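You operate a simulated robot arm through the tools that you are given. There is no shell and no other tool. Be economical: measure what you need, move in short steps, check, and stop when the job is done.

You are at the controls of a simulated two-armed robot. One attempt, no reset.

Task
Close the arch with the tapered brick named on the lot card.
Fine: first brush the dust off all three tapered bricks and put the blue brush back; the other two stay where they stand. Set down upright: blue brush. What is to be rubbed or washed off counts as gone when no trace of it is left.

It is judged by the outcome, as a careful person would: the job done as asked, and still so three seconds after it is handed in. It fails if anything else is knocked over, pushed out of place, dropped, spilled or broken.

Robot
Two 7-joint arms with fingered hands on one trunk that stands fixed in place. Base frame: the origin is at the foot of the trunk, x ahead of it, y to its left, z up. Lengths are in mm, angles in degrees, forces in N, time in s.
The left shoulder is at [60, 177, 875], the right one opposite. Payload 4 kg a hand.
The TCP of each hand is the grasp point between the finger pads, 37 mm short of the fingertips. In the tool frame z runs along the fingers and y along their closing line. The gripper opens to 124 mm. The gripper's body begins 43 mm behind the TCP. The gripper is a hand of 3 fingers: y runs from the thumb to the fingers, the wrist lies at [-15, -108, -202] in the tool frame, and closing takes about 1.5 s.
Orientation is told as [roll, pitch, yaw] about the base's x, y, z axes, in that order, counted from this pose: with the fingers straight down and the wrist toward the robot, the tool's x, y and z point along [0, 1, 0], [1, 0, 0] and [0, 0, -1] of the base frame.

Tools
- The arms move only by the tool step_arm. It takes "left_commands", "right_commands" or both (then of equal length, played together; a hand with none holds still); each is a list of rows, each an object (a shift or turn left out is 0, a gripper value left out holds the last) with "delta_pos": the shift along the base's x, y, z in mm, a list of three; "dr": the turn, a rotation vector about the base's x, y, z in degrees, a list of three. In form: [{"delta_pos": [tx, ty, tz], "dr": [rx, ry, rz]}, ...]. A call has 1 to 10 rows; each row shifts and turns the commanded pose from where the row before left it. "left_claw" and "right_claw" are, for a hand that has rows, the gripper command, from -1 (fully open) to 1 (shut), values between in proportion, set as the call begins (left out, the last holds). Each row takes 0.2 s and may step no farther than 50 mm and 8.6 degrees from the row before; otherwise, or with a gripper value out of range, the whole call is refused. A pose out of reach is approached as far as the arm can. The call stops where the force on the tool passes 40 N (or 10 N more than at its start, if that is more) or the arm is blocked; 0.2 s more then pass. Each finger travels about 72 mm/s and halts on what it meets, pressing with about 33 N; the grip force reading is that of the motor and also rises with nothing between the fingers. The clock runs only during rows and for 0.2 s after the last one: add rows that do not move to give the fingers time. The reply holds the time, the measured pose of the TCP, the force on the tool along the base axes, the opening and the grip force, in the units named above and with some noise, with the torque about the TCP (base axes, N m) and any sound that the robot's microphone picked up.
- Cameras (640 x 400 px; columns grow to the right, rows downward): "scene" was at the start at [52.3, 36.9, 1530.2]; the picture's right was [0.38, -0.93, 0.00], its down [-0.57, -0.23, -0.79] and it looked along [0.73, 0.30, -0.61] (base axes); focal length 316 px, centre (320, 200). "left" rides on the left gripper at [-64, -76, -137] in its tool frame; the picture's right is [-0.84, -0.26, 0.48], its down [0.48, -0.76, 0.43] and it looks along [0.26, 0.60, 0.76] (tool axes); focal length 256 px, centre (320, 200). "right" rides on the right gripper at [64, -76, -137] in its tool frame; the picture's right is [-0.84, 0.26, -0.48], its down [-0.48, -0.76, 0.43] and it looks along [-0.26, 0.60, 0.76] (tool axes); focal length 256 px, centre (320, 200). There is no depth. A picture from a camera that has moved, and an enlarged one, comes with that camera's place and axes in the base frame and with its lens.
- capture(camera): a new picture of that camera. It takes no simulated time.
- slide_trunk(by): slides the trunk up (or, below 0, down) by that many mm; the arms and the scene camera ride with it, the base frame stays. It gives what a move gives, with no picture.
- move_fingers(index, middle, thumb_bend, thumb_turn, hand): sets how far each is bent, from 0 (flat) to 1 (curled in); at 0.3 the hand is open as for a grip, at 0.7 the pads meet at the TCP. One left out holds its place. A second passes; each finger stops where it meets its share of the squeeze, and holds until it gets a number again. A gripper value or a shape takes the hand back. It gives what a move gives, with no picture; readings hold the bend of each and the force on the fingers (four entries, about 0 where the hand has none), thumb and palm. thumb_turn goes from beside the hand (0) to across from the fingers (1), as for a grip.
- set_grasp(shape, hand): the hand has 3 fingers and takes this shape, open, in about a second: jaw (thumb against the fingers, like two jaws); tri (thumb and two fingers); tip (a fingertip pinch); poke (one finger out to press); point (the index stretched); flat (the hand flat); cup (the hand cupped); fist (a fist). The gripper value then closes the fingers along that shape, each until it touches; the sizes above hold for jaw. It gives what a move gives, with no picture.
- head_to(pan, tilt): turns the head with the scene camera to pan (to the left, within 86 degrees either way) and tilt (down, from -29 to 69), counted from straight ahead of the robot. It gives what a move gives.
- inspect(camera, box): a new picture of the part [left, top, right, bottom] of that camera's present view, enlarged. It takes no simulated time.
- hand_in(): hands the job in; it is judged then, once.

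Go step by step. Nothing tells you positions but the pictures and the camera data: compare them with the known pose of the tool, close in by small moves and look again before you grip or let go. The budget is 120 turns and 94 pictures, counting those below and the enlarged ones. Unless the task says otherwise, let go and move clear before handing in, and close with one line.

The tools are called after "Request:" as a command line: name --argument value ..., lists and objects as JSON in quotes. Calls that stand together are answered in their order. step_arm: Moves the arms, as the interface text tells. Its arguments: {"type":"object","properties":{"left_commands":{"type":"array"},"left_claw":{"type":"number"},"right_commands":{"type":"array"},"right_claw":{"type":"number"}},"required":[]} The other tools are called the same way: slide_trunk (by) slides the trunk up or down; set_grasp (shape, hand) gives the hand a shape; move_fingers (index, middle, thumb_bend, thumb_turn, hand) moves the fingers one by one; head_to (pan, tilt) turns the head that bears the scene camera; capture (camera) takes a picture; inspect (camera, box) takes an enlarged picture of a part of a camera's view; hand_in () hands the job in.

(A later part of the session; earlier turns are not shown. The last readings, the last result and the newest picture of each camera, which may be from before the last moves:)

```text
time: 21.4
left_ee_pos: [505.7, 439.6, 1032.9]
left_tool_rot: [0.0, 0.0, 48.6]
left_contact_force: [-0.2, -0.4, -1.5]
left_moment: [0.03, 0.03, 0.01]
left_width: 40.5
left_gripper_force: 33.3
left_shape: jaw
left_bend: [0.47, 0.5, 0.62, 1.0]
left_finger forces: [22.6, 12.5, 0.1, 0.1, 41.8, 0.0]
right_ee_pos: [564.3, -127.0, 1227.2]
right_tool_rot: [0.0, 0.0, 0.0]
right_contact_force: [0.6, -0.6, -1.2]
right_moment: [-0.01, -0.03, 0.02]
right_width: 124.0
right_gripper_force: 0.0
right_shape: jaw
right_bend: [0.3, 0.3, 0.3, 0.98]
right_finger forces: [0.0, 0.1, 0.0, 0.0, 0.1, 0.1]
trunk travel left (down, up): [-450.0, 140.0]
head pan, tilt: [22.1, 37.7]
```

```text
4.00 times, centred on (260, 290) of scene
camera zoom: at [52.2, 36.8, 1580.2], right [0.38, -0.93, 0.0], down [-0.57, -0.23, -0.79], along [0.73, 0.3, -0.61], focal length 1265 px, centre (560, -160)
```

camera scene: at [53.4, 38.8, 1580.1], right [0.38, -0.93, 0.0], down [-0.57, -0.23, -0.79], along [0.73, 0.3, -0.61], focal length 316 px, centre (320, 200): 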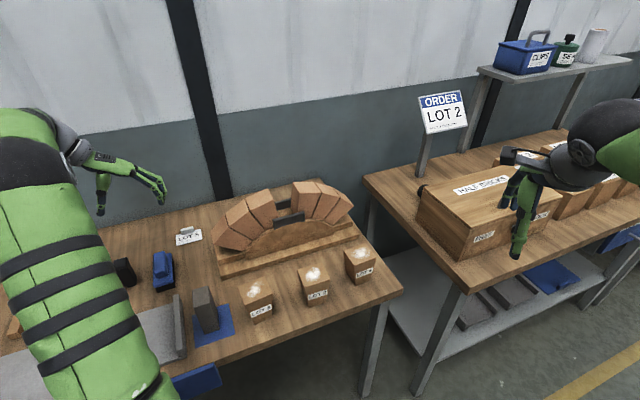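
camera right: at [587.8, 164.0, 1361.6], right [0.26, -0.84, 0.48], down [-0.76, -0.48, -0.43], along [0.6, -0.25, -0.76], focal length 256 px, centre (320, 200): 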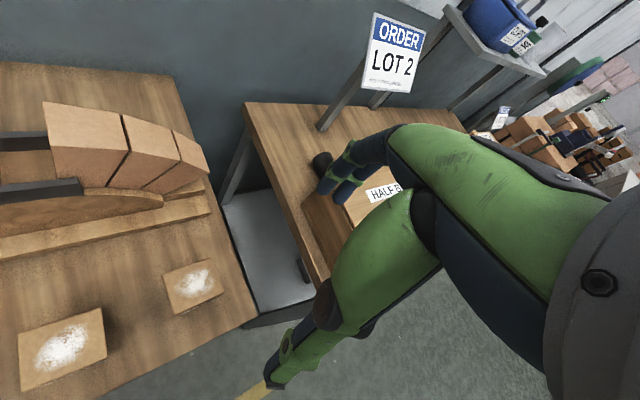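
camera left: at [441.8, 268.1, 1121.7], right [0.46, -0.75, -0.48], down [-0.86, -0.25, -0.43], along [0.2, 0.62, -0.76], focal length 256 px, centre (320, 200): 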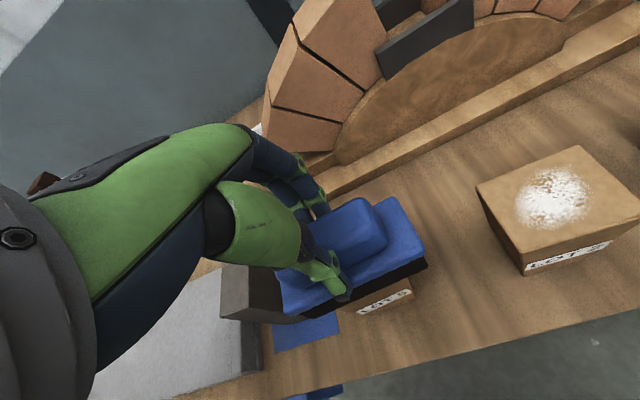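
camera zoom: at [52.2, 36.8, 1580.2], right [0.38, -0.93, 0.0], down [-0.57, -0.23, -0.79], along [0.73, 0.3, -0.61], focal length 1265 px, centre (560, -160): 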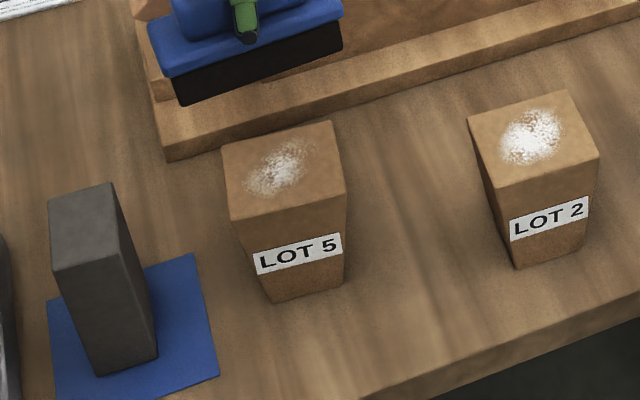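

The brick slid about 29 mm and most of the dust remains. LOT 5 can be moved freely, so I'll use it to test a much lighter stroke with less interference.

Request:
step_arm --left_commands '[{"delta_pos": [-25, -28, 0]}, {"delta_pos": [-28, -29, 0]}, {"delta_pos": [0, 0, -25]}, {"delta_pos": [0, 0, -20]}, {"delta_pos": [0, 0, -4]}, {}]'

Request:
step_arm --left_commands '[{"delta_pos": [4.5, 5.2, 0]}, {"delta_pos": [4.5, 5.2, 0]}, {"delta_pos": [4.5, 5.2, 0]}, {"delta_pos": [4.5, 5.2, 0]}, {"delta_pos": [4.5, 5.2, 0]}, {"delta_pos": [4.5, 5.2, 0]}, {}]'

Request:
inspect --camera "scene" --box '[200, 240, 320, 340]'

```text
time: 22.8
left_ee_pos: [453.5, 381.6, 980.8]
left_tool_rot: [-0.1, 0.0, 48.6]
left_contact_force: [0.2, 0.3, -0.3]
left_moment: [0.08, 0.0, -0.01]
left_width: 40.3
left_gripper_force: 32.9
left_shape: jaw
left_bend: [0.47, 0.5, 0.62, 1.0]
left_finger forces: [22.7, 12.9, 0.0, 0.0, 43.1, 0.1]
right_ee_pos: [563.6, -126.7, 1226.2]
right_tool_rot: [0.0, 0.1, 0.0]
right_contact_force: [0.5, -1.2, -0.6]
right_moment: [0.0, -0.01, 0.02]
right_width: 123.8
right_gripper_force: 0.0
right_shape: jaw
right_bend: [0.3, 0.3, 0.3, 0.98]
right_finger forces: [0.0, 0.0, 0.1, 0.0, 0.1, 0.0]
trunk travel left (down, up): [-450.0, 140.0]
head pan, tilt: [22.1, 37.7]
```

```text
time: 24.4
left_ee_pos: [479.3, 414.2, 980.1]
left_tool_rot: [0.0, -0.1, 48.6]
left_contact_force: [0.6, 0.9, 3.4]
left_moment: [0.13, -0.07, -0.01]
left_width: 39.4
left_gripper_force: 33.0
left_shape: jaw
left_bend: [0.47, 0.5, 0.62, 1.0]
left_finger forces: [23.0, 13.2, 0.1, 0.0, 45.3, 0.0]
right_ee_pos: [562.5, -127.8, 1227.2]
right_tool_rot: [-0.1, 0.0, 0.1]
right_contact_force: [-0.2, -0.5, -0.2]
right_moment: [0.0, 0.01, 0.02]
right_width: 123.7
right_gripper_force: 0.0
right_shape: jaw
right_bend: [0.3, 0.3, 0.3, 0.98]
right_finger forces: [0.1, 0.0, 0.0, 0.0, 0.0, 0.0]
trunk travel left (down, up): [-450.0, 140.0]
head pan, tilt: [22.1, 37.7]
```

```text
4.00 times, centred on (260, 290) of scene
camera zoom: at [51.8, 36.3, 1580.3], right [0.38, -0.93, 0.0], down [-0.57, -0.23, -0.79], along [0.73, 0.3, -0.61], focal length 1265 px, centre (560, -160)
```

zoom: 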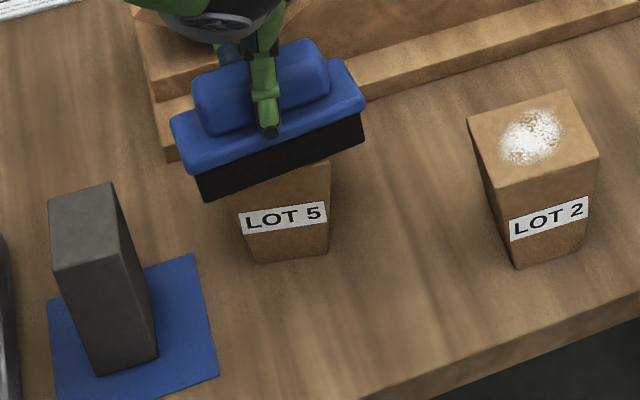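

Even light contact drags the brick, so I'll have the right hand hold each brick from the front while the left hand brushes. First I'll lift the brush clear and turn the right hand to point forward, starting with LOT 6.

Request:
step_arm --left_commands '[{"delta_pos": [0, 0, 5]}, {"delta_pos": [0, 0, 25]}, {"delta_pos": [0, 0, 40]}, {"delta_pos": [0, 20, 0]}, {"delta_pos": [0, 20, 0]}, {}, {}, {}, {}, {}]' --right_commands '[{"delta_pos": [0, 5, -5]}, {"delta_pos": [0, 10, -10], "dr": [6.62, -2.74, -3.92]}, {"delta_pos": [0, 10, -10], "dr": [6.62, -2.74, -3.92]}, {"delta_pos": [0, 10, -10], "dr": [6.62, -2.74, -3.92]}, {"delta_pos": [0, 10, -10], "dr": [6.62, -2.74, -3.92]}, {"delta_pos": [0, 10, -10], "dr": [6.62, -2.74, -3.92]}, {"delta_pos": [0, 10, -10], "dr": [6.62, -2.74, -3.92]}, {"delta_pos": [0, 10, -10], "dr": [6.62, -2.74, -3.92]}, {"delta_pos": [0, 10, -10], "dr": [6.62, -2.74, -3.92]}, {"delta_pos": [0, 10, -10], "dr": [6.62, -2.74, -3.92]}]'

Request:
capture --camera "scene"

Request:
inspect --camera "left" --box '[260, 160, 460, 360]'

```text
time: 26.8
left_ee_pos: [479.5, 453.8, 1049.4]
left_tool_rot: [0.0, 0.1, 48.6]
left_contact_force: [0.3, 0.6, -1.0]
left_moment: [0.0, -0.03, 0.0]
left_width: 39.1
left_gripper_force: 33.0
left_shape: jaw
left_bend: [0.47, 0.5, 0.62, 1.0]
left_finger forces: [23.4, 13.0, 0.0, 0.1, 45.0, 0.0]
right_ee_pos: [556.9, -11.1, 1107.9]
right_tool_rot: [57.6, -9.1, -39.0]
right_contact_force: [0.0, 0.5, 0.3]
right_moment: [0.02, 0.02, -0.03]
right_width: 124.0
right_gripper_force: 0.1
right_shape: jaw
right_bend: [0.3, 0.3, 0.3, 0.98]
right_finger forces: [0.0, 0.0, 0.0, 0.0, 0.0, 0.0]
right hand out of reach, approached as far as the arm can: row 8, 9
trunk travel left (down, up): [-450.0, 140.0]
head pan, tilt: [22.1, 37.7]
stopped in row 10 (right hand): the arm was blocked; the commanded pose is now the measured one
```

```text
56 pictures are left
camera scene: at [52.4, 36.9, 1580.2], right [0.37, -0.93, 0.0], down [-0.57, -0.23, -0.79], along [0.73, 0.3, -0.61], focal length 316 px, centre (320, 200)
```

scene: 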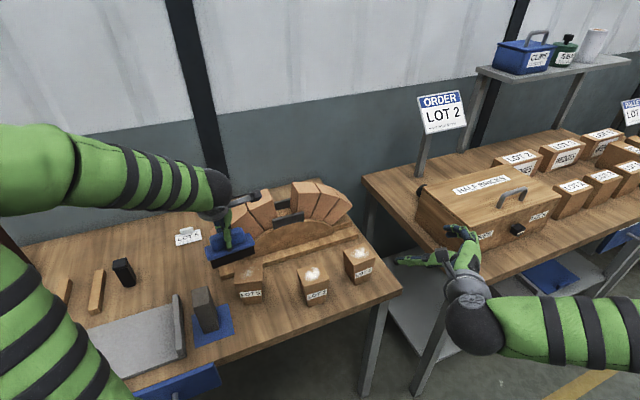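

```text
2.00 times, centred on (360, 260) of left
camera zoom: at [479.2, 354.8, 1184.6], right [0.46, -0.75, -0.48], down [-0.87, -0.25, -0.43], along [0.2, 0.62, -0.76], focal length 512 px, centre (240, 80)
```

zoom: 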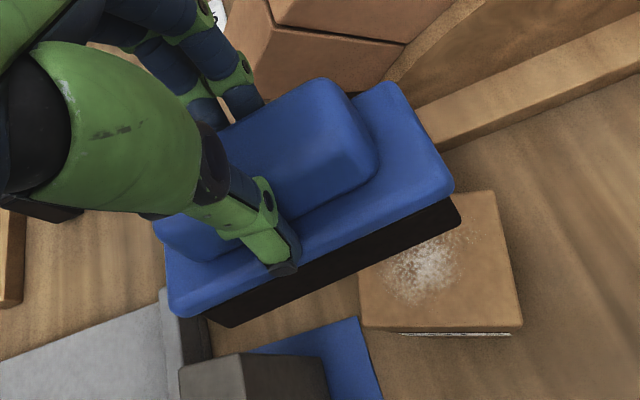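

The right wrist can't roll that way. Instead I'll undo that turn and bring the right hand in from the right with a 40° tilt, to grip the bricks' front and back faces near their right end.

Request:
step_arm --right_commands '[{"delta_pos": [5, -5, 5], "dr": [-6.74, 2.79, 3.99]}, {"delta_pos": [5, -5, 5], "dr": [-6.74, 2.79, 3.99]}, {"delta_pos": [5, -5, 5], "dr": [-6.74, 2.79, 3.99]}, {"delta_pos": [5, -5, 5], "dr": [-6.74, 2.79, 3.99]}, {"delta_pos": [5, -5, 5], "dr": [-6.74, 2.79, 3.99]}, {"delta_pos": [5, -5, 5], "dr": [-6.74, 2.79, 3.99]}, {"delta_pos": [5, -5, 5], "dr": [-6.74, 2.79, 3.99]}, {"delta_pos": [5, -5, 5], "dr": [-6.74, 2.79, 3.99]}, {}]'

Request:
step_arm --right_commands '[{"delta_pos": [15, 5, 0], "dr": [0, 0, 8.5]}, {"delta_pos": [15, 5, 0], "dr": [0, 0, 8.5]}, {"delta_pos": [15, 5, 0], "dr": [0, 0, 8.5]}, {"delta_pos": [15, 5, 0], "dr": [0, 0, 8.5]}, {"delta_pos": [15, 5, 0], "dr": [0, 0, 8.5]}, {"delta_pos": [15, 10, 0], "dr": [5.9, 5.41, 0]}, {"delta_pos": [15, 10, 0], "dr": [5.9, 5.41, 0]}, {"delta_pos": [15, 10, 0], "dr": [5.9, 5.41, 0]}, {"delta_pos": [15, 10, 0], "dr": [5.9, 5.41, 0]}, {"delta_pos": [15, 10, 0], "dr": [5.9, 5.41, 0]}]'

Request:
capture --camera "scene"

```text
time: 28.8
left_ee_pos: [479.2, 453.7, 1050.5]
left_tool_rot: [-0.1, 0.1, 48.6]
left_contact_force: [0.4, -0.1, -1.6]
left_moment: [0.02, -0.01, 0.01]
left_width: 38.9
left_gripper_force: 33.5
left_shape: jaw
left_bend: [0.47, 0.5, 0.62, 1.0]
left_finger forces: [23.2, 12.9, 0.0, 0.0, 44.9, 0.0]
right_ee_pos: [597.0, -51.3, 1149.0]
right_tool_rot: [-0.1, -3.9, 3.2]
right_contact_force: [0.0, -0.5, -0.1]
right_moment: [0.0, 0.0, 0.01]
right_width: 123.7
right_gripper_force: 0.1
right_shape: jaw
right_bend: [0.3, 0.3, 0.3, 0.98]
right_finger forces: [0.0, 0.0, 0.1, 0.0, 0.1, 0.0]
trunk travel left (down, up): [-450.0, 140.0]
head pan, tilt: [22.1, 37.7]
```

```text
time: 30.9
left_ee_pos: [480.1, 454.0, 1049.3]
left_tool_rot: [0.0, -0.1, 48.6]
left_contact_force: [-0.6, -0.1, -1.6]
left_moment: [0.02, -0.01, -0.02]
left_width: 38.9
left_gripper_force: 32.8
left_shape: jaw
left_bend: [0.47, 0.5, 0.62, 1.0]
left_finger forces: [23.4, 12.9, 0.0, 0.1, 44.8, 0.0]
right_ee_pos: [747.6, 23.4, 1146.3]
right_tool_rot: [40.1, -5.1, 42.4]
right_contact_force: [-1.2, 0.0, 0.0]
right_moment: [0.03, 0.01, 0.02]
right_width: 123.7
right_gripper_force: 0.0
right_shape: jaw
right_bend: [0.3, 0.3, 0.3, 0.98]
right_finger forces: [0.1, 0.0, 0.0, 0.0, 0.1, 0.0]
trunk travel left (down, up): [-450.0, 140.0]
head pan, tilt: [22.1, 37.7]
```

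```text
54 pictures are left
camera scene: at [53.2, 37.0, 1580.2], right [0.38, -0.93, 0.0], down [-0.57, -0.23, -0.79], along [0.73, 0.3, -0.61], focal length 316 px, centre (320, 200)
```

scene: 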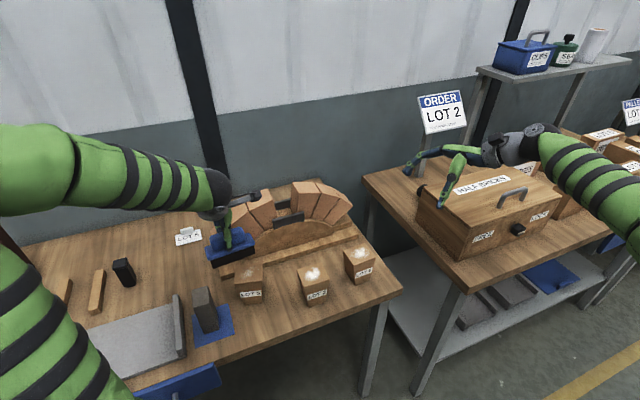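

That pose works. I'll level it, yaw to match LOT 6, and move to the approach point upper right of LOT 6.

Request:
step_arm --right_commands '[{"delta_pos": [2, 16, -40], "dr": [-3.4, 3.8, 3.4]}, {"delta_pos": [3, 16, -46]}, {"delta_pos": [3, 17, -47]}, {"delta_pos": [3, 17, -46]}, {}]'

Request:
inspect --camera "scene" --box '[280, 160, 440, 300]'

Request:
capture --camera "right"

```text
time: 32.1
left_ee_pos: [481.5, 455.3, 1049.1]
left_tool_rot: [0.0, 0.0, 48.5]
left_contact_force: [0.0, 0.0, -1.0]
left_moment: [-0.01, 0.01, -0.01]
left_width: 39.0
left_gripper_force: 33.3
left_shape: jaw
left_bend: [0.47, 0.5, 0.62, 1.0]
left_finger forces: [23.3, 12.9, 0.1, 0.0, 44.8, 0.0]
right_ee_pos: [758.8, 89.7, 966.9]
right_tool_rot: [40.3, 0.1, 45.8]
right_contact_force: [0.9, 0.1, -0.3]
right_moment: [0.01, 0.0, 0.02]
right_width: 123.5
right_gripper_force: 0.1
right_shape: jaw
right_bend: [0.3, 0.3, 0.3, 0.98]
right_finger forces: [0.1, 0.1, 0.0, 0.1, 0.1, 0.0]
trunk travel left (down, up): [-450.0, 140.0]
head pan, tilt: [22.1, 37.7]
```

```text
2.86 times, centred on (360, 230) of scene
camera zoom: at [52.3, 36.8, 1580.2], right [0.38, -0.93, 0.0], down [-0.57, -0.23, -0.79], along [0.73, 0.3, -0.61], focal length 904 px, centre (206, 114)
```

zoom: 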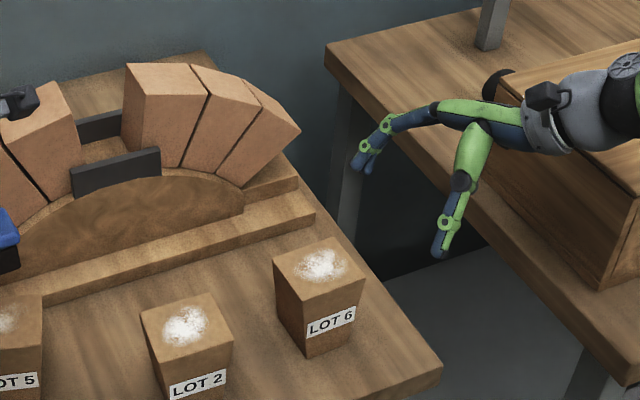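

```text
52 pictures are left
camera right: at [735.9, 8.4, 1111.2], right [0.86, -0.48, -0.17], down [-0.47, -0.61, -0.64], along [0.2, 0.63, -0.75], focal length 256 px, centre (320, 200)
```

right: 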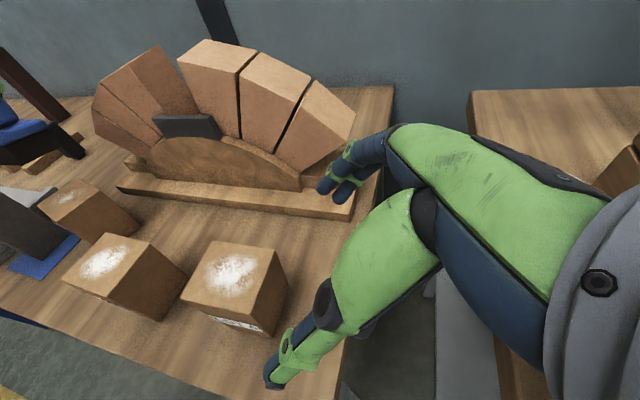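

The right hand is lined up with LOT 6. I'll advance most of the way along its axis and check.

Request:
step_arm --right_commands '[{"delta_pos": [-15, 14.5, -26]}, {"delta_pos": [-15, 14.5, -26]}, {"delta_pos": [-12, 11.5, -21]}, {}]'

Request:
inspect --camera "scene" --box '[310, 200, 430, 300]'

Request:
inspect --camera "right" --box '[140, 120, 400, 400]'

```text
time: 33.1
left_ee_pos: [481.6, 455.0, 1048.8]
left_tool_rot: [0.0, 0.0, 48.6]
left_contact_force: [-0.5, 0.5, -1.0]
left_moment: [-0.01, 0.0, 0.02]
left_width: 38.9
left_gripper_force: 33.5
left_shape: jaw
left_bend: [0.47, 0.5, 0.62, 1.0]
left_finger forces: [23.3, 12.8, 0.0, 0.0, 44.8, 0.0]
right_ee_pos: [715.3, 126.7, 895.0]
right_tool_rot: [40.2, 0.0, 45.8]
right_contact_force: [0.2, 0.1, 0.1]
right_moment: [-0.05, 0.0, 0.0]
right_width: 123.9
right_gripper_force: 0.1
right_shape: jaw
right_bend: [0.3, 0.3, 0.3, 0.98]
right_finger forces: [0.1, 0.0, 0.0, 0.0, 0.1, 0.0]
trunk travel left (down, up): [-450.0, 140.0]
head pan, tilt: [22.1, 37.7]
```

```text
4.00 times, centred on (370, 250) of scene
camera zoom: at [52.5, 37.0, 1580.2], right [0.38, -0.93, 0.0], down [-0.57, -0.23, -0.79], along [0.73, 0.3, -0.61], focal length 1265 px, centre (120, 0)
```

zoom: 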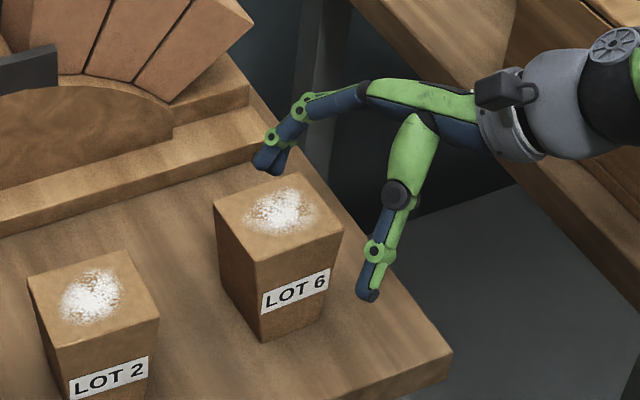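

```text
1.43 times, centred on (270, 260) of right
camera zoom: at [691.7, 45.5, 1040.4], right [0.86, -0.48, -0.17], down [-0.47, -0.61, -0.64], along [0.2, 0.63, -0.75], focal length 366 px, centre (391, 114)
```

zoom: 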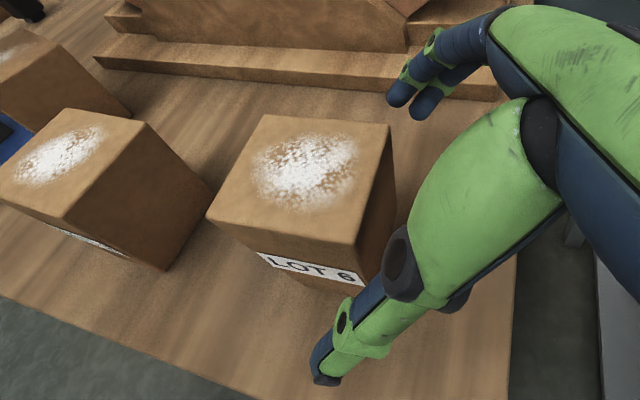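

The hand is well centred in depth on LOT 6. I'll advance to the grip position and half close to check symmetry.

Request:
step_arm --right_commands '[{"delta_pos": [-9, 9.5, -16]}, {"delta_pos": [-9, 9.5, -15]}, {}, {}, {}]' --right_claw -0.35

Request:
inspect --camera "scene" --box '[320, 210, 420, 290]'

Request:
inspect --camera "right" --box '[140, 120, 400, 400]'

```text
time: 34.4
left_ee_pos: [479.7, 455.3, 1049.5]
left_tool_rot: [-0.1, 0.0, 48.6]
left_contact_force: [0.8, -0.3, -1.7]
left_moment: [0.0, -0.01, -0.03]
left_width: 38.9
left_gripper_force: 32.8
left_shape: jaw
left_bend: [0.47, 0.5, 0.62, 1.0]
left_finger forces: [23.4, 12.8, 0.0, 0.1, 44.8, 0.0]
right_ee_pos: [698.3, 149.4, 865.7]
right_tool_rot: [40.2, -0.1, 45.8]
right_contact_force: [-0.4, -1.8, 1.4]
right_moment: [0.03, 0.03, 0.01]
right_width: 84.4
right_gripper_force: 0.0
right_shape: jaw
right_bend: [0.35, 0.39, 0.51, 0.99]
right_finger forces: [0.0, 0.3, 0.0, 0.0, 1.6, 0.0]
trunk travel left (down, up): [-450.0, 140.0]
head pan, tilt: [22.1, 37.7]
```

```text
5.00 times, centred on (370, 250) of scene
camera zoom: at [52.5, 36.8, 1580.2], right [0.38, -0.93, 0.0], down [-0.57, -0.23, -0.79], along [0.73, 0.3, -0.61], focal length 1581 px, centre (70, -50)
```

zoom: 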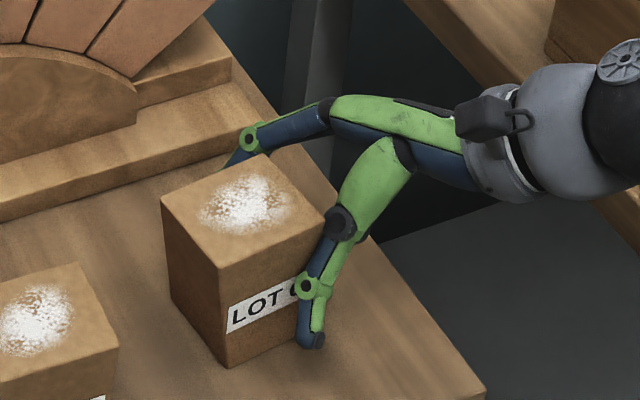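

```text
1.43 times, centred on (270, 260) of right
camera zoom: at [675.2, 67.0, 1009.7], right [0.86, -0.48, -0.17], down [-0.47, -0.61, -0.64], along [0.2, 0.63, -0.75], focal length 366 px, centre (391, 114)
```

zoom: 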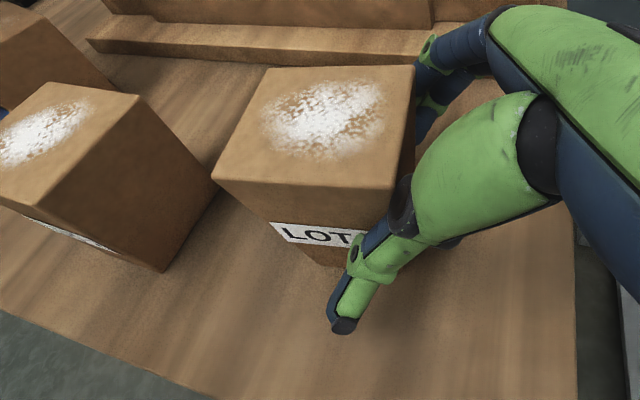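

The hand nudged LOT 6 about 10 mm left. I'll back off a little, grip it, and then slide it back to its original spot while holding it.

Request:
step_arm --right_commands '[{"delta_pos": [5, -5, 7]}, {}, {}]'

Request:
step_arm --right_commands '[{}, {}, {}, {}]' --right_claw 0.2

Request:
inspect --camera "scene" --box '[320, 210, 420, 290]'

```text
time: 35.1
left_ee_pos: [480.9, 453.8, 1048.1]
left_tool_rot: [0.0, 0.0, 48.7]
left_contact_force: [0.0, -0.4, -2.6]
left_moment: [-0.02, -0.02, -0.01]
left_width: 38.9
left_gripper_force: 33.1
left_shape: jaw
left_bend: [0.47, 0.5, 0.62, 1.0]
left_finger forces: [23.3, 12.9, 0.2, 0.0, 44.7, 0.1]
right_ee_pos: [702.6, 143.3, 871.2]
right_tool_rot: [40.3, 0.1, 45.7]
right_contact_force: [1.1, 0.9, 0.0]
right_moment: [0.0, 0.0, 0.0]
right_width: 84.0
right_gripper_force: 0.0
right_shape: jaw
right_bend: [0.35, 0.39, 0.51, 0.99]
right_finger forces: [0.1, 0.3, 0.1, 0.0, 0.1, 0.0]
trunk travel left (down, up): [-450.0, 140.0]
head pan, tilt: [22.1, 37.7]
```

```text
time: 36.1
left_ee_pos: [480.6, 455.0, 1049.8]
left_tool_rot: [0.0, -0.1, 48.6]
left_contact_force: [0.7, -0.5, -1.1]
left_moment: [0.03, 0.02, -0.01]
left_width: 39.0
left_gripper_force: 33.0
left_shape: jaw
left_bend: [0.47, 0.5, 0.62, 1.0]
left_finger forces: [23.3, 13.0, 0.0, 0.1, 44.7, 0.0]
right_ee_pos: [703.2, 143.2, 872.2]
right_tool_rot: [40.2, 0.0, 45.8]
right_contact_force: [1.2, -2.6, 4.2]
right_moment: [0.13, -0.08, -0.05]
right_width: 86.6
right_gripper_force: 33.0
right_shape: jaw
right_bend: [0.37, 0.4, 0.54, 1.0]
right_finger forces: [21.9, 9.4, 0.0, 0.0, 31.6, 0.0]
trunk travel left (down, up): [-450.0, 140.0]
head pan, tilt: [22.1, 37.7]
```

```text
5.00 times, centred on (370, 250) of scene
camera zoom: at [52.2, 36.6, 1580.2], right [0.38, -0.93, 0.0], down [-0.57, -0.23, -0.79], along [0.73, 0.3, -0.61], focal length 1581 px, centre (70, -50)
```

zoom: 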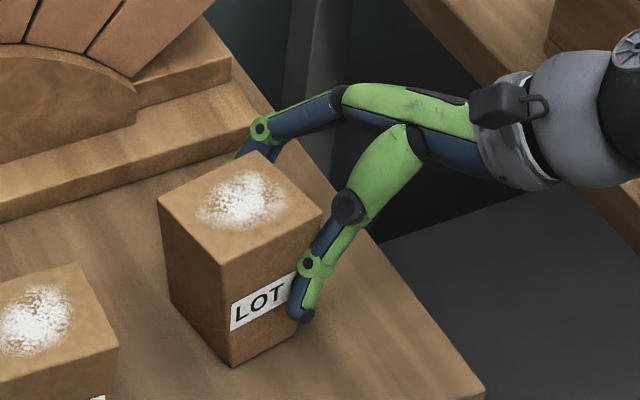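

LOT 6 is gripped, shifted about 18 mm and turned about 8°. I'll slide and turn it back to its original place now while I hold it.

Request:
step_arm --right_commands '[{"delta_pos": [-2.6, -5.2, 0], "dr": [0, 0, -2]}, {"delta_pos": [-2.6, -5.2, 0], "dr": [0, 0, -2]}, {"delta_pos": [-2.6, -5.2, 0], "dr": [0, 0, -2]}, {"delta_pos": [-2.5, -5, 0], "dr": [0, 0, -2]}, {}]'

Request:
inspect --camera "scene" --box '[310, 200, 430, 300]'

```text
time: 37.4
left_ee_pos: [480.2, 454.0, 1050.1]
left_tool_rot: [0.1, -0.1, 48.6]
left_contact_force: [0.7, 0.2, -1.5]
left_moment: [0.0, 0.0, 0.03]
left_width: 39.0
left_gripper_force: 33.3
left_shape: jaw
left_bend: [0.47, 0.5, 0.62, 1.0]
left_finger forces: [23.3, 12.9, 0.0, 0.0, 44.8, 0.0]
right_ee_pos: [692.5, 123.0, 871.4]
right_tool_rot: [40.2, 0.0, 37.8]
right_contact_force: [-0.2, 2.6, 4.2]
right_moment: [0.39, -0.2, 0.02]
right_width: 87.0
right_gripper_force: 32.8
right_shape: jaw
right_bend: [0.37, 0.4, 0.54, 1.0]
right_finger forces: [22.3, 9.5, 0.0, 0.0, 28.7, 0.0]
trunk travel left (down, up): [-450.0, 140.0]
head pan, tilt: [22.1, 37.7]
```

```text
4.00 times, centred on (370, 250) of scene
camera zoom: at [52.1, 37.0, 1580.2], right [0.38, -0.93, 0.0], down [-0.57, -0.23, -0.79], along [0.73, 0.3, -0.61], focal length 1265 px, centre (120, 0)
```

zoom: 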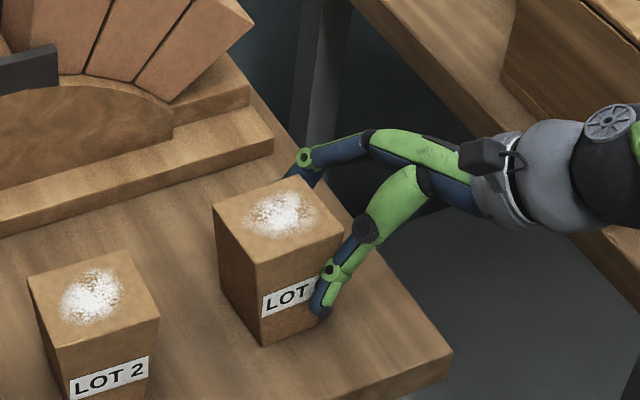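

LOT 6 is back within a couple of millimetres and held firmly. I'll bring the brush over it, offset to the left so that it clears the right hand.

Request:
step_arm --left_commands '[{"delta_pos": [24.7, -40.4, 0]}, {"delta_pos": [24.7, -40.4, 0]}, {"delta_pos": [24.7, -40.4, 0]}, {"delta_pos": [24.7, -40.4, 0]}, {"delta_pos": [24.7, -40.4, 0]}, {"delta_pos": [24.7, -40.4, 0]}, {"delta_pos": [24.7, -40.4, 0]}, {"delta_pos": [0, 0, -25]}, {"delta_pos": [0, 0, -20]}, {}]'

Request:
inspect --camera "scene" --box '[290, 180, 450, 300]'

Request:
inspect --camera "right" --box '[140, 60, 440, 400]'

```text
time: 39.5
left_ee_pos: [651.5, 173.7, 1003.3]
left_tool_rot: [0.0, 0.0, 48.5]
left_contact_force: [0.3, -0.2, -2.2]
left_moment: [0.01, 0.01, -0.01]
left_width: 39.1
left_gripper_force: 32.7
left_shape: jaw
left_bend: [0.47, 0.5, 0.62, 1.0]
left_finger forces: [23.1, 12.6, 0.0, 0.0, 43.5, 0.1]
right_ee_pos: [692.0, 121.8, 871.0]
right_tool_rot: [40.1, 0.0, 37.8]
right_contact_force: [-0.3, 1.5, 6.8]
right_moment: [0.37, -0.22, 0.06]
right_width: 87.3
right_gripper_force: 33.1
right_shape: jaw
right_bend: [0.37, 0.4, 0.54, 1.0]
right_finger forces: [22.0, 9.3, 0.0, 0.1, 29.2, 0.1]
trunk travel left (down, up): [-450.0, 140.0]
head pan, tilt: [22.1, 37.7]
```

```text
3.33 times, centred on (370, 240) of scene
camera zoom: at [52.2, 36.6, 1580.2], right [0.38, -0.93, 0.0], down [-0.57, -0.23, -0.79], along [0.73, 0.3, -0.61], focal length 1054 px, centre (153, 67)
```

zoom: 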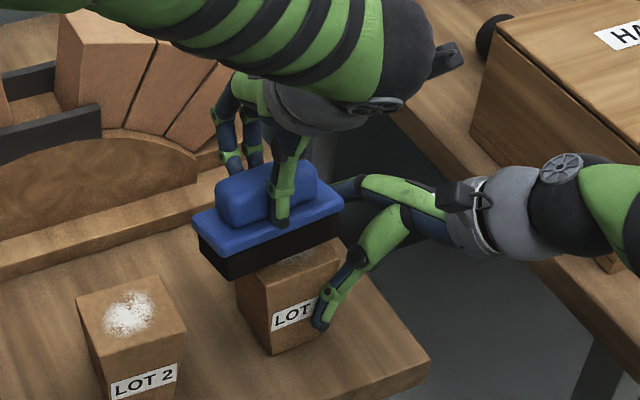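

```text
1.18 times, centred on (290, 230) of right
camera zoom: at [657.4, 44.9, 1016.1], right [0.79, -0.59, -0.17], down [-0.55, -0.54, -0.64], along [0.29, 0.6, -0.75], focal length 301 px, centre (355, 165)
```

zoom: 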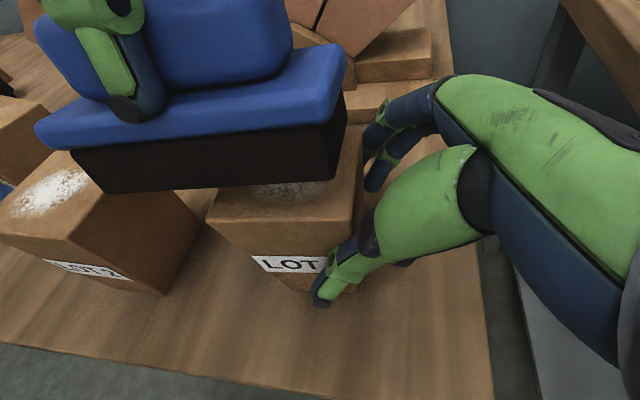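

The brush hovers about 20 mm above LOT 6, clear of the right hand. I'll lower it to contact and stroke back and forth while the brick is held.

Request:
step_arm --left_commands '[{"delta_pos": [0, 0, -14]}, {"delta_pos": [0, 0, -5]}, {"delta_pos": [0, 0, -2]}, {"delta_pos": [0, 0, -2]}, {}]'

Request:
step_arm --left_commands '[{"delta_pos": [-6, -7, 0]}, {"delta_pos": [-6, -7, 0]}, {"delta_pos": [6, 7, 0]}, {"delta_pos": [6, 7, 0]}, {"delta_pos": [6, 7, 0]}, {"delta_pos": [6, 7, 0]}, {"delta_pos": [6, 7, 0]}, {"delta_pos": [-6, -7, 0]}, {"delta_pos": [-6, -7, 0]}, {"delta_pos": [-6, -7, 0]}]'

Request:
inspect --camera "scene" --box '[290, 180, 450, 300]'

```text
time: 40.5
left_ee_pos: [653.8, 172.4, 986.4]
left_tool_rot: [-0.6, -0.4, 48.7]
left_contact_force: [-1.7, 0.6, 14.6]
left_moment: [0.29, -0.14, 0.06]
left_width: 39.1
left_gripper_force: 33.6
left_shape: jaw
left_bend: [0.47, 0.5, 0.62, 1.0]
left_finger forces: [24.1, 14.1, 0.0, 0.0, 55.9, 0.0]
right_ee_pos: [692.3, 122.2, 871.3]
right_tool_rot: [40.2, -0.1, 37.6]
right_contact_force: [-0.5, 0.9, 2.9]
right_moment: [0.21, -0.12, 0.06]
right_width: 88.2
right_gripper_force: 33.2
right_shape: jaw
right_bend: [0.36, 0.4, 0.55, 1.0]
right_finger forces: [21.2, 9.4, 0.0, 0.0, 29.2, 0.0]
trunk travel left (down, up): [-450.0, 140.0]
head pan, tilt: [22.1, 37.7]
stopped in row 4 (left hand): the force on the tool passed its limit at 43 N (the readings are from after the stop); the commanded pose is now the measured one
```

```text
time: 42.7
left_ee_pos: [652.4, 171.9, 986.9]
left_tool_rot: [-0.3, -0.2, 48.8]
left_contact_force: [1.4, 2.2, 11.9]
left_moment: [0.52, -0.39, 0.05]
left_width: 39.3
left_gripper_force: 33.2
left_shape: jaw
left_bend: [0.47, 0.5, 0.62, 1.0]
left_finger forces: [25.3, 14.4, 0.1, 0.1, 51.8, 0.0]
right_ee_pos: [691.4, 121.1, 870.9]
right_tool_rot: [40.1, 0.0, 37.6]
right_contact_force: [-2.4, -4.7, 8.9]
right_moment: [0.51, -0.33, 0.01]
right_width: 87.4
right_gripper_force: 32.9
right_shape: jaw
right_bend: [0.36, 0.4, 0.54, 1.0]
right_finger forces: [18.9, 10.0, 0.1, 0.0, 31.8, 0.0]
trunk travel left (down, up): [-450.0, 140.0]
head pan, tilt: [22.1, 37.7]
```

```text
3.33 times, centred on (370, 240) of scene
camera zoom: at [50.7, 36.3, 1580.3], right [0.38, -0.93, 0.0], down [-0.57, -0.23, -0.79], along [0.73, 0.3, -0.61], focal length 1054 px, centre (153, 67)
```

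zoom: 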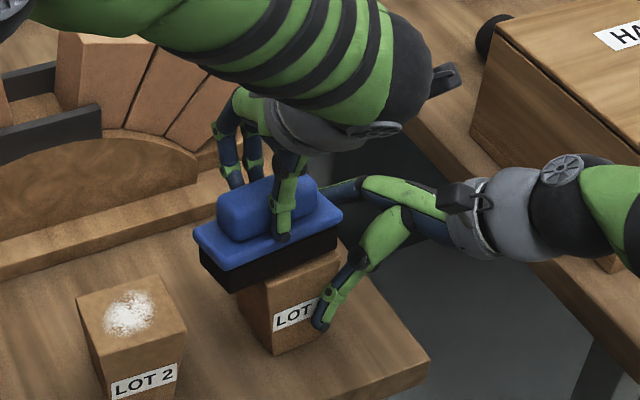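

The stroke was made with firm contact and the brick stayed put. I'll lift and look at the top.

Request:
step_arm --left_commands '[{"delta_pos": [0, 0, 15]}, {"delta_pos": [-20, 20, 25]}, {"delta_pos": [-40, 25, 10]}, {"delta_pos": [-25, 40, 0]}, {}]'

Request:
inspect --camera "scene" --box '[310, 200, 430, 300]'

```text
time: 43.9
left_ee_pos: [566.9, 256.4, 1035.6]
left_tool_rot: [-0.2, -0.2, 48.5]
left_contact_force: [0.2, -0.2, -2.3]
left_moment: [0.03, 0.02, -0.02]
left_width: 39.2
left_gripper_force: 32.9
left_shape: jaw
left_bend: [0.47, 0.5, 0.62, 1.0]
left_finger forces: [23.4, 13.1, 0.0, 0.0, 46.4, 0.0]
right_ee_pos: [691.8, 122.8, 871.6]
right_tool_rot: [40.2, 0.0, 37.7]
right_contact_force: [-0.1, -2.2, 11.2]
right_moment: [0.47, -0.24, -0.04]
right_width: 87.4
right_gripper_force: 33.2
right_shape: jaw
right_bend: [0.36, 0.4, 0.54, 1.0]
right_finger forces: [19.7, 9.8, 0.1, 0.1, 29.5, 0.0]
trunk travel left (down, up): [-450.0, 140.0]
head pan, tilt: [22.1, 37.7]
```

```text
4.00 times, centred on (370, 250) of scene
camera zoom: at [51.5, 36.6, 1580.2], right [0.38, -0.93, 0.0], down [-0.57, -0.23, -0.79], along [0.73, 0.3, -0.61], focal length 1265 px, centre (120, 0)
```

zoom: 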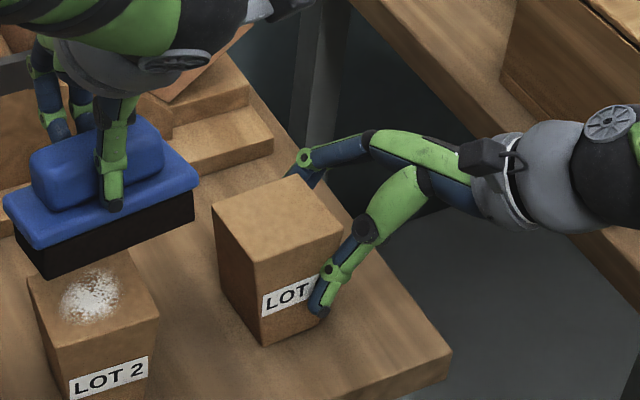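

LOT 6 looks fully clean and hasn't shifted. I'll check it closely, then open the right hand and back out.

Request:
inspect --camera "scene" --box '[335, 235, 385, 275]'

Request:
step_arm --right_commands '[{}, {}, {}, {}, {"delta_pos": [4, -5, 7.7]}, {"delta_pos": [12, -15, 23]}, {"delta_pos": [16, -20, 31]}, {"delta_pos": [16, -20, 31]}, {}]' --right_claw -1

Request:
inspect --camera "scene" --box '[310, 200, 430, 300]'

```text
10.00 times, centred on (360, 255) of scene
camera zoom: at [51.5, 36.6, 1580.2], right [0.38, -0.93, 0.0], down [-0.57, -0.23, -0.79], along [0.73, 0.3, -0.61], focal length 3162 px, centre (-80, -350)
```

zoom: 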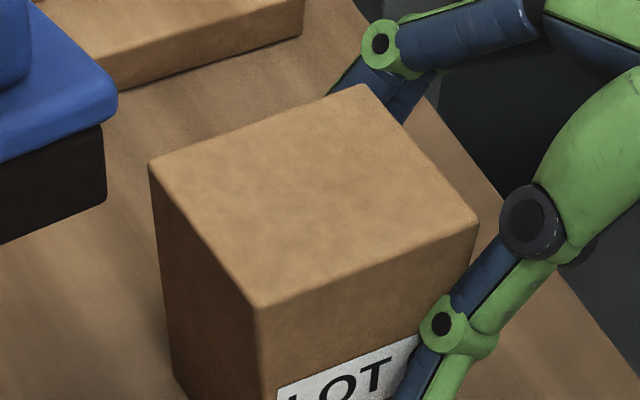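

```text
time: 45.9
left_ee_pos: [569.2, 257.0, 1035.1]
left_tool_rot: [-0.2, -0.2, 48.6]
left_contact_force: [-0.4, -0.1, -1.3]
left_moment: [-0.01, 0.03, 0.03]
left_width: 39.1
left_gripper_force: 32.9
left_shape: jaw
left_bend: [0.47, 0.5, 0.62, 1.0]
left_finger forces: [23.4, 13.0, 0.0, 0.0, 46.4, 0.0]
right_ee_pos: [738.5, 58.0, 965.9]
right_tool_rot: [40.2, 0.0, 37.7]
right_contact_force: [-0.7, 0.4, 0.3]
right_moment: [0.01, 0.02, -0.04]
right_width: 123.6
right_gripper_force: 0.2
right_shape: jaw
right_bend: [0.3, 0.3, 0.3, 0.98]
right_finger forces: [0.1, 0.0, 0.0, 0.1, 0.0, 0.0]
trunk travel left (down, up): [-450.0, 140.0]
head pan, tilt: [22.1, 37.7]
```

```text
4.00 times, centred on (370, 250) of scene
camera zoom: at [52.6, 36.9, 1580.1], right [0.38, -0.93, 0.0], down [-0.57, -0.23, -0.79], along [0.73, 0.3, -0.61], focal length 1265 px, centre (120, 0)
```

zoom: 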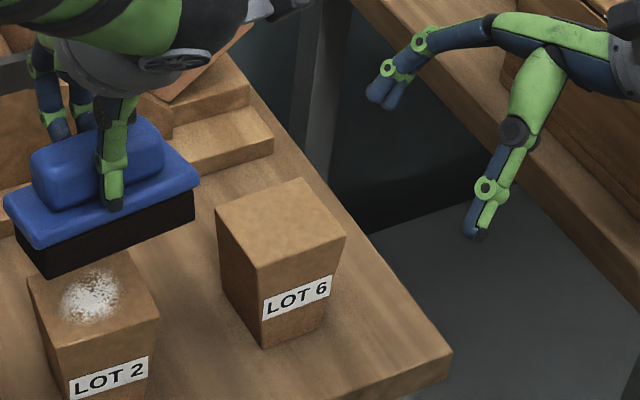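

LOT 6 is clean and still on its spot. I also learned that the thumb leads when closing, so the TCP should sit about 16 mm toward the thumb side of the brick centre. I'll move the brush away and bring the right hand to its approach point for LOT 2.

Request:
step_arm --left_commands '[{"delta_pos": [-10, 40, 10]}, {"delta_pos": [-10, 40, 10]}, {"delta_pos": [-20, 40, 0]}, {"delta_pos": [-20, 40, 0]}, {"delta_pos": [-20, 40, 0]}, {}, {}, {}]' --right_commands '[{"delta_pos": [0, 0, 40]}, {"delta_pos": [0, 0, 0], "dr": [0, 0, 4.8]}, {"delta_pos": [-28, 27, 0]}, {"delta_pos": [-28, 27, 0]}, {"delta_pos": [-28, 27, 0]}, {"delta_pos": [-26, 26, -10]}, {"delta_pos": [0, 0, -25]}, {}]'

Request:
inspect --camera "scene" --box '[260, 200, 400, 320]'

Request:
inspect --camera "right" --box '[140, 120, 400, 400]'

```text
time: 47.7
left_ee_pos: [486.4, 454.8, 1057.7]
left_tool_rot: [-0.3, -0.2, 48.6]
left_contact_force: [-0.5, -0.6, -1.2]
left_moment: [-0.01, 0.03, 0.03]
left_width: 39.0
left_gripper_force: 32.5
left_shape: jaw
left_bend: [0.47, 0.5, 0.62, 1.0]
left_finger forces: [23.1, 12.8, 0.0, 0.0, 45.6, 0.1]
right_ee_pos: [631.7, 170.5, 967.5]
right_tool_rot: [40.2, 0.1, 42.6]
right_contact_force: [-0.2, -1.0, 0.4]
right_moment: [-0.01, 0.01, 0.0]
right_width: 123.8
right_gripper_force: 0.0
right_shape: jaw
right_bend: [0.3, 0.3, 0.3, 0.98]
right_finger forces: [0.0, 0.0, 0.0, 0.0, 0.1, 0.1]
trunk travel left (down, up): [-450.0, 140.0]
head pan, tilt: [22.1, 37.7]
```

```text
3.33 times, centred on (330, 260) of scene
camera zoom: at [52.3, 37.0, 1580.2], right [0.38, -0.93, 0.0], down [-0.57, -0.23, -0.79], along [0.73, 0.3, -0.61], focal length 1054 px, centre (287, 0)
```

zoom: 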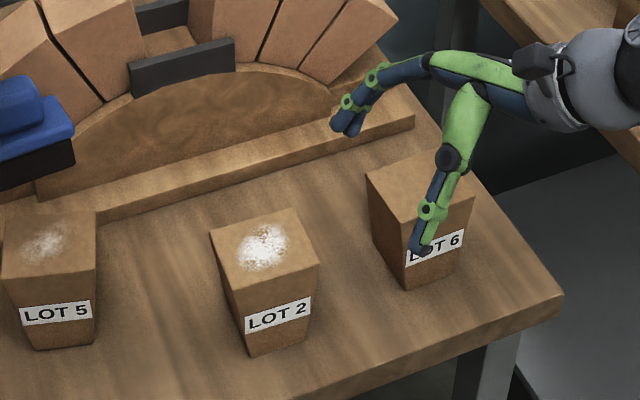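

```text
1.43 times, centred on (270, 260) of right
camera zoom: at [603.2, 88.9, 1112.4], right [0.83, -0.53, -0.17], down [-0.5, -0.58, -0.64], along [0.24, 0.62, -0.75], focal length 366 px, centre (391, 114)
```

zoom: 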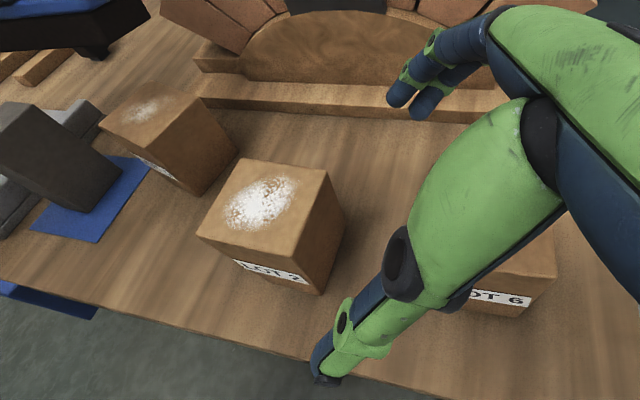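

LOT 2 is undisturbed and the hand is lined up. I'll advance in stages, checking as I go.

Request:
step_arm --right_commands '[{"delta_pos": [-14, 12.5, -24]}, {"delta_pos": [-14, 12.5, -24]}, {"delta_pos": [-14, 12.5, -24]}, {}]'

Request:
inspect --camera "scene" --box '[260, 200, 400, 320]'

Request:
inspect --camera "right" --box '[140, 120, 400, 400]'

```text
time: 48.7
left_ee_pos: [487.2, 454.1, 1056.9]
left_tool_rot: [-0.3, -0.2, 48.7]
left_contact_force: [0.0, -0.3, -1.5]
left_moment: [-0.01, 0.01, -0.05]
left_width: 39.3
left_gripper_force: 32.6
left_shape: jaw
left_bend: [0.47, 0.5, 0.62, 1.0]
left_finger forces: [23.2, 12.9, 0.0, 0.1, 45.6, 0.1]
right_ee_pos: [586.4, 208.3, 895.6]
right_tool_rot: [40.2, 0.1, 42.5]
right_contact_force: [0.2, -0.9, 0.1]
right_moment: [0.0, -0.01, 0.02]
right_width: 123.8
right_gripper_force: 0.1
right_shape: jaw
right_bend: [0.3, 0.3, 0.3, 0.98]
right_finger forces: [0.1, 0.0, 0.1, 0.0, 0.0, 0.1]
trunk travel left (down, up): [-450.0, 140.0]
head pan, tilt: [22.1, 37.7]
```

```text
3.33 times, centred on (330, 260) of scene
camera zoom: at [52.5, 37.0, 1580.2], right [0.38, -0.93, 0.0], down [-0.57, -0.23, -0.79], along [0.73, 0.3, -0.61], focal length 1054 px, centre (287, 0)
```

zoom: 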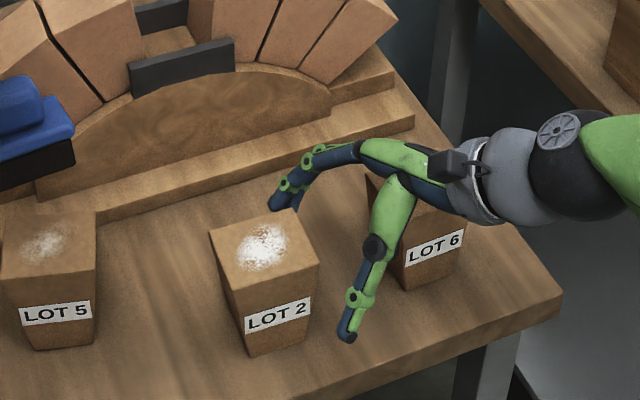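

```text
1.43 times, centred on (270, 260) of right
camera zoom: at [559.2, 128.3, 1040.6], right [0.83, -0.53, -0.17], down [-0.5, -0.58, -0.64], along [0.24, 0.62, -0.75], focal length 366 px, centre (391, 114)
```

zoom: 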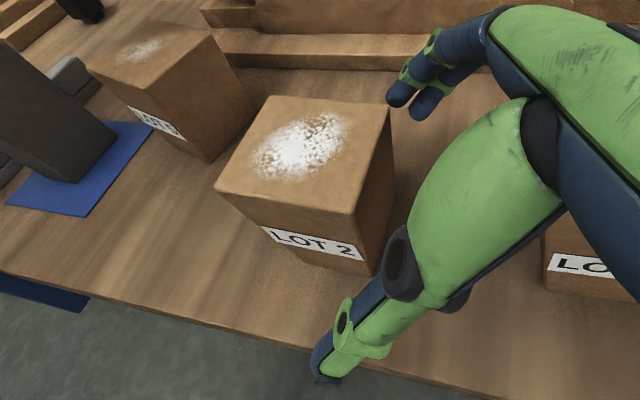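

The clearances look good on both sides. I'll do the last bit, then close.

Request:
step_arm --right_commands '[{"delta_pos": [-6, 6.5, -12]}, {"delta_pos": [-6, 6.5, -12]}, {}]'

Request:
step_arm --right_commands '[{}, {}, {}, {}, {}, {}]' --right_claw 0.2

Request:
inspect --camera "scene" --box '[260, 200, 400, 320]'

```text
time: 49.5
left_ee_pos: [488.8, 454.3, 1057.0]
left_tool_rot: [-0.3, -0.2, 48.7]
left_contact_force: [-0.9, -0.7, -1.6]
left_moment: [0.0, 0.01, 0.02]
left_width: 38.8
left_gripper_force: 33.2
left_shape: jaw
left_bend: [0.47, 0.5, 0.62, 1.0]
left_finger forces: [23.1, 12.9, 0.0, 0.0, 45.7, 0.0]
right_ee_pos: [577.0, 222.2, 871.5]
right_tool_rot: [40.2, 0.2, 42.6]
right_contact_force: [0.3, -0.6, -0.6]
right_moment: [-0.03, -0.03, 0.03]
right_width: 123.7
right_gripper_force: 0.1
right_shape: jaw
right_bend: [0.3, 0.3, 0.3, 0.98]
right_finger forces: [0.1, 0.1, 0.1, 0.0, 0.1, 0.0]
trunk travel left (down, up): [-450.0, 140.0]
head pan, tilt: [22.1, 37.7]
```

```text
time: 50.9
left_ee_pos: [487.1, 454.0, 1057.3]
left_tool_rot: [-0.4, -0.2, 48.6]
left_contact_force: [-0.3, -0.7, -1.4]
left_moment: [0.02, 0.0, 0.0]
left_width: 39.1
left_gripper_force: 33.2
left_shape: jaw
left_bend: [0.47, 0.5, 0.62, 1.0]
left_finger forces: [23.1, 12.9, 0.0, 0.0, 45.6, 0.0]
right_ee_pos: [576.4, 221.8, 872.4]
right_tool_rot: [40.2, 0.0, 42.5]
right_contact_force: [1.4, -2.4, 3.3]
right_moment: [0.18, -0.12, -0.12]
right_width: 82.3
right_gripper_force: 33.4
right_shape: jaw
right_bend: [0.39, 0.43, 0.51, 0.99]
right_finger forces: [21.1, 11.0, 0.0, 0.1, 32.2, 0.0]
trunk travel left (down, up): [-450.0, 140.0]
head pan, tilt: [22.1, 37.7]
```

```text
3.33 times, centred on (330, 260) of scene
camera zoom: at [52.4, 36.7, 1580.2], right [0.38, -0.93, 0.0], down [-0.57, -0.23, -0.79], along [0.73, 0.3, -0.61], focal length 1054 px, centre (287, 0)
```

zoom: 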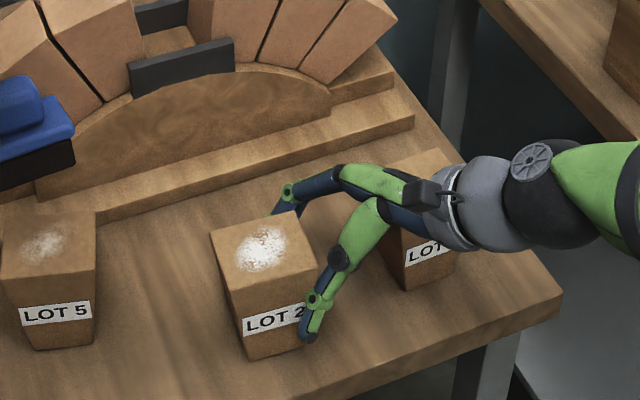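

LOT 2 is gripped with almost no shift. I'll bring the brush over it and lower it to contact.

Request:
step_arm --left_commands '[{"delta_pos": [9.9, -37.4, 0]}, {"delta_pos": [9.9, -37.4, 0]}, {"delta_pos": [9.9, -37.4, 0]}, {"delta_pos": [9.9, -37.4, 0]}, {"delta_pos": [9.9, -37.4, 0]}, {"delta_pos": [0, 0, -30]}, {"delta_pos": [0, 0, -25]}, {"delta_pos": [0, 0, -10]}, {}]'

Request:
inspect --camera "scene" --box '[260, 200, 400, 320]'

```text
time: 52.9
left_ee_pos: [537.3, 271.7, 988.5]
left_tool_rot: [-0.4, -0.1, 48.7]
left_contact_force: [0.0, 0.8, -0.7]
left_moment: [0.01, 0.01, 0.0]
left_width: 38.9
left_gripper_force: 32.5
left_shape: jaw
left_bend: [0.47, 0.5, 0.62, 1.0]
left_finger forces: [22.9, 12.8, 0.0, 0.0, 44.9, 0.1]
right_ee_pos: [576.4, 221.1, 870.1]
right_tool_rot: [40.3, 0.0, 42.5]
right_contact_force: [1.2, -0.7, 4.6]
right_moment: [0.22, -0.18, -0.06]
right_width: 82.3
right_gripper_force: 33.0
right_shape: jaw
right_bend: [0.39, 0.43, 0.51, 0.99]
right_finger forces: [21.0, 11.3, 0.0, 0.0, 32.1, 0.0]
trunk travel left (down, up): [-450.0, 140.0]
head pan, tilt: [22.1, 37.7]
```

```text
3.33 times, centred on (330, 260) of scene
camera zoom: at [52.3, 36.7, 1580.2], right [0.38, -0.93, 0.0], down [-0.57, -0.23, -0.79], along [0.73, 0.3, -0.61], focal length 1054 px, centre (287, 0)
```

zoom: 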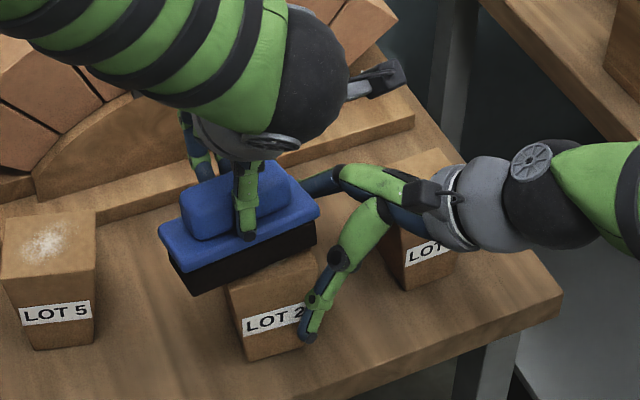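

The brush is just above the surface. I'll lower a touch more, then stroke.

Request:
step_arm --left_commands '[{"delta_pos": [0, 0, -2]}, {"delta_pos": [0, 0, -1.5]}, {}]'

```text
time: 53.7
left_ee_pos: [537.8, 270.5, 988.0]
left_tool_rot: [-0.4, -0.4, 48.6]
left_contact_force: [-3.8, 0.2, 19.1]
left_moment: [0.34, -0.16, 0.02]
left_width: 39.1
left_gripper_force: 33.2
left_shape: jaw
left_bend: [0.47, 0.5, 0.62, 1.0]
left_finger forces: [22.7, 13.1, 0.1, 0.0, 57.8, 0.1]
right_ee_pos: [575.4, 222.0, 872.8]
right_tool_rot: [40.1, 0.1, 42.4]
right_contact_force: [3.9, 1.5, 0.6]
right_moment: [0.17, -0.18, -0.21]
right_width: 83.0
right_gripper_force: 32.8
right_shape: jaw
right_bend: [0.39, 0.43, 0.51, 0.99]
right_finger forces: [22.7, 12.2, 0.1, 0.1, 30.9, 0.1]
trunk travel left (down, up): [-450.0, 140.0]
head pan, tilt: [22.1, 37.7]
```

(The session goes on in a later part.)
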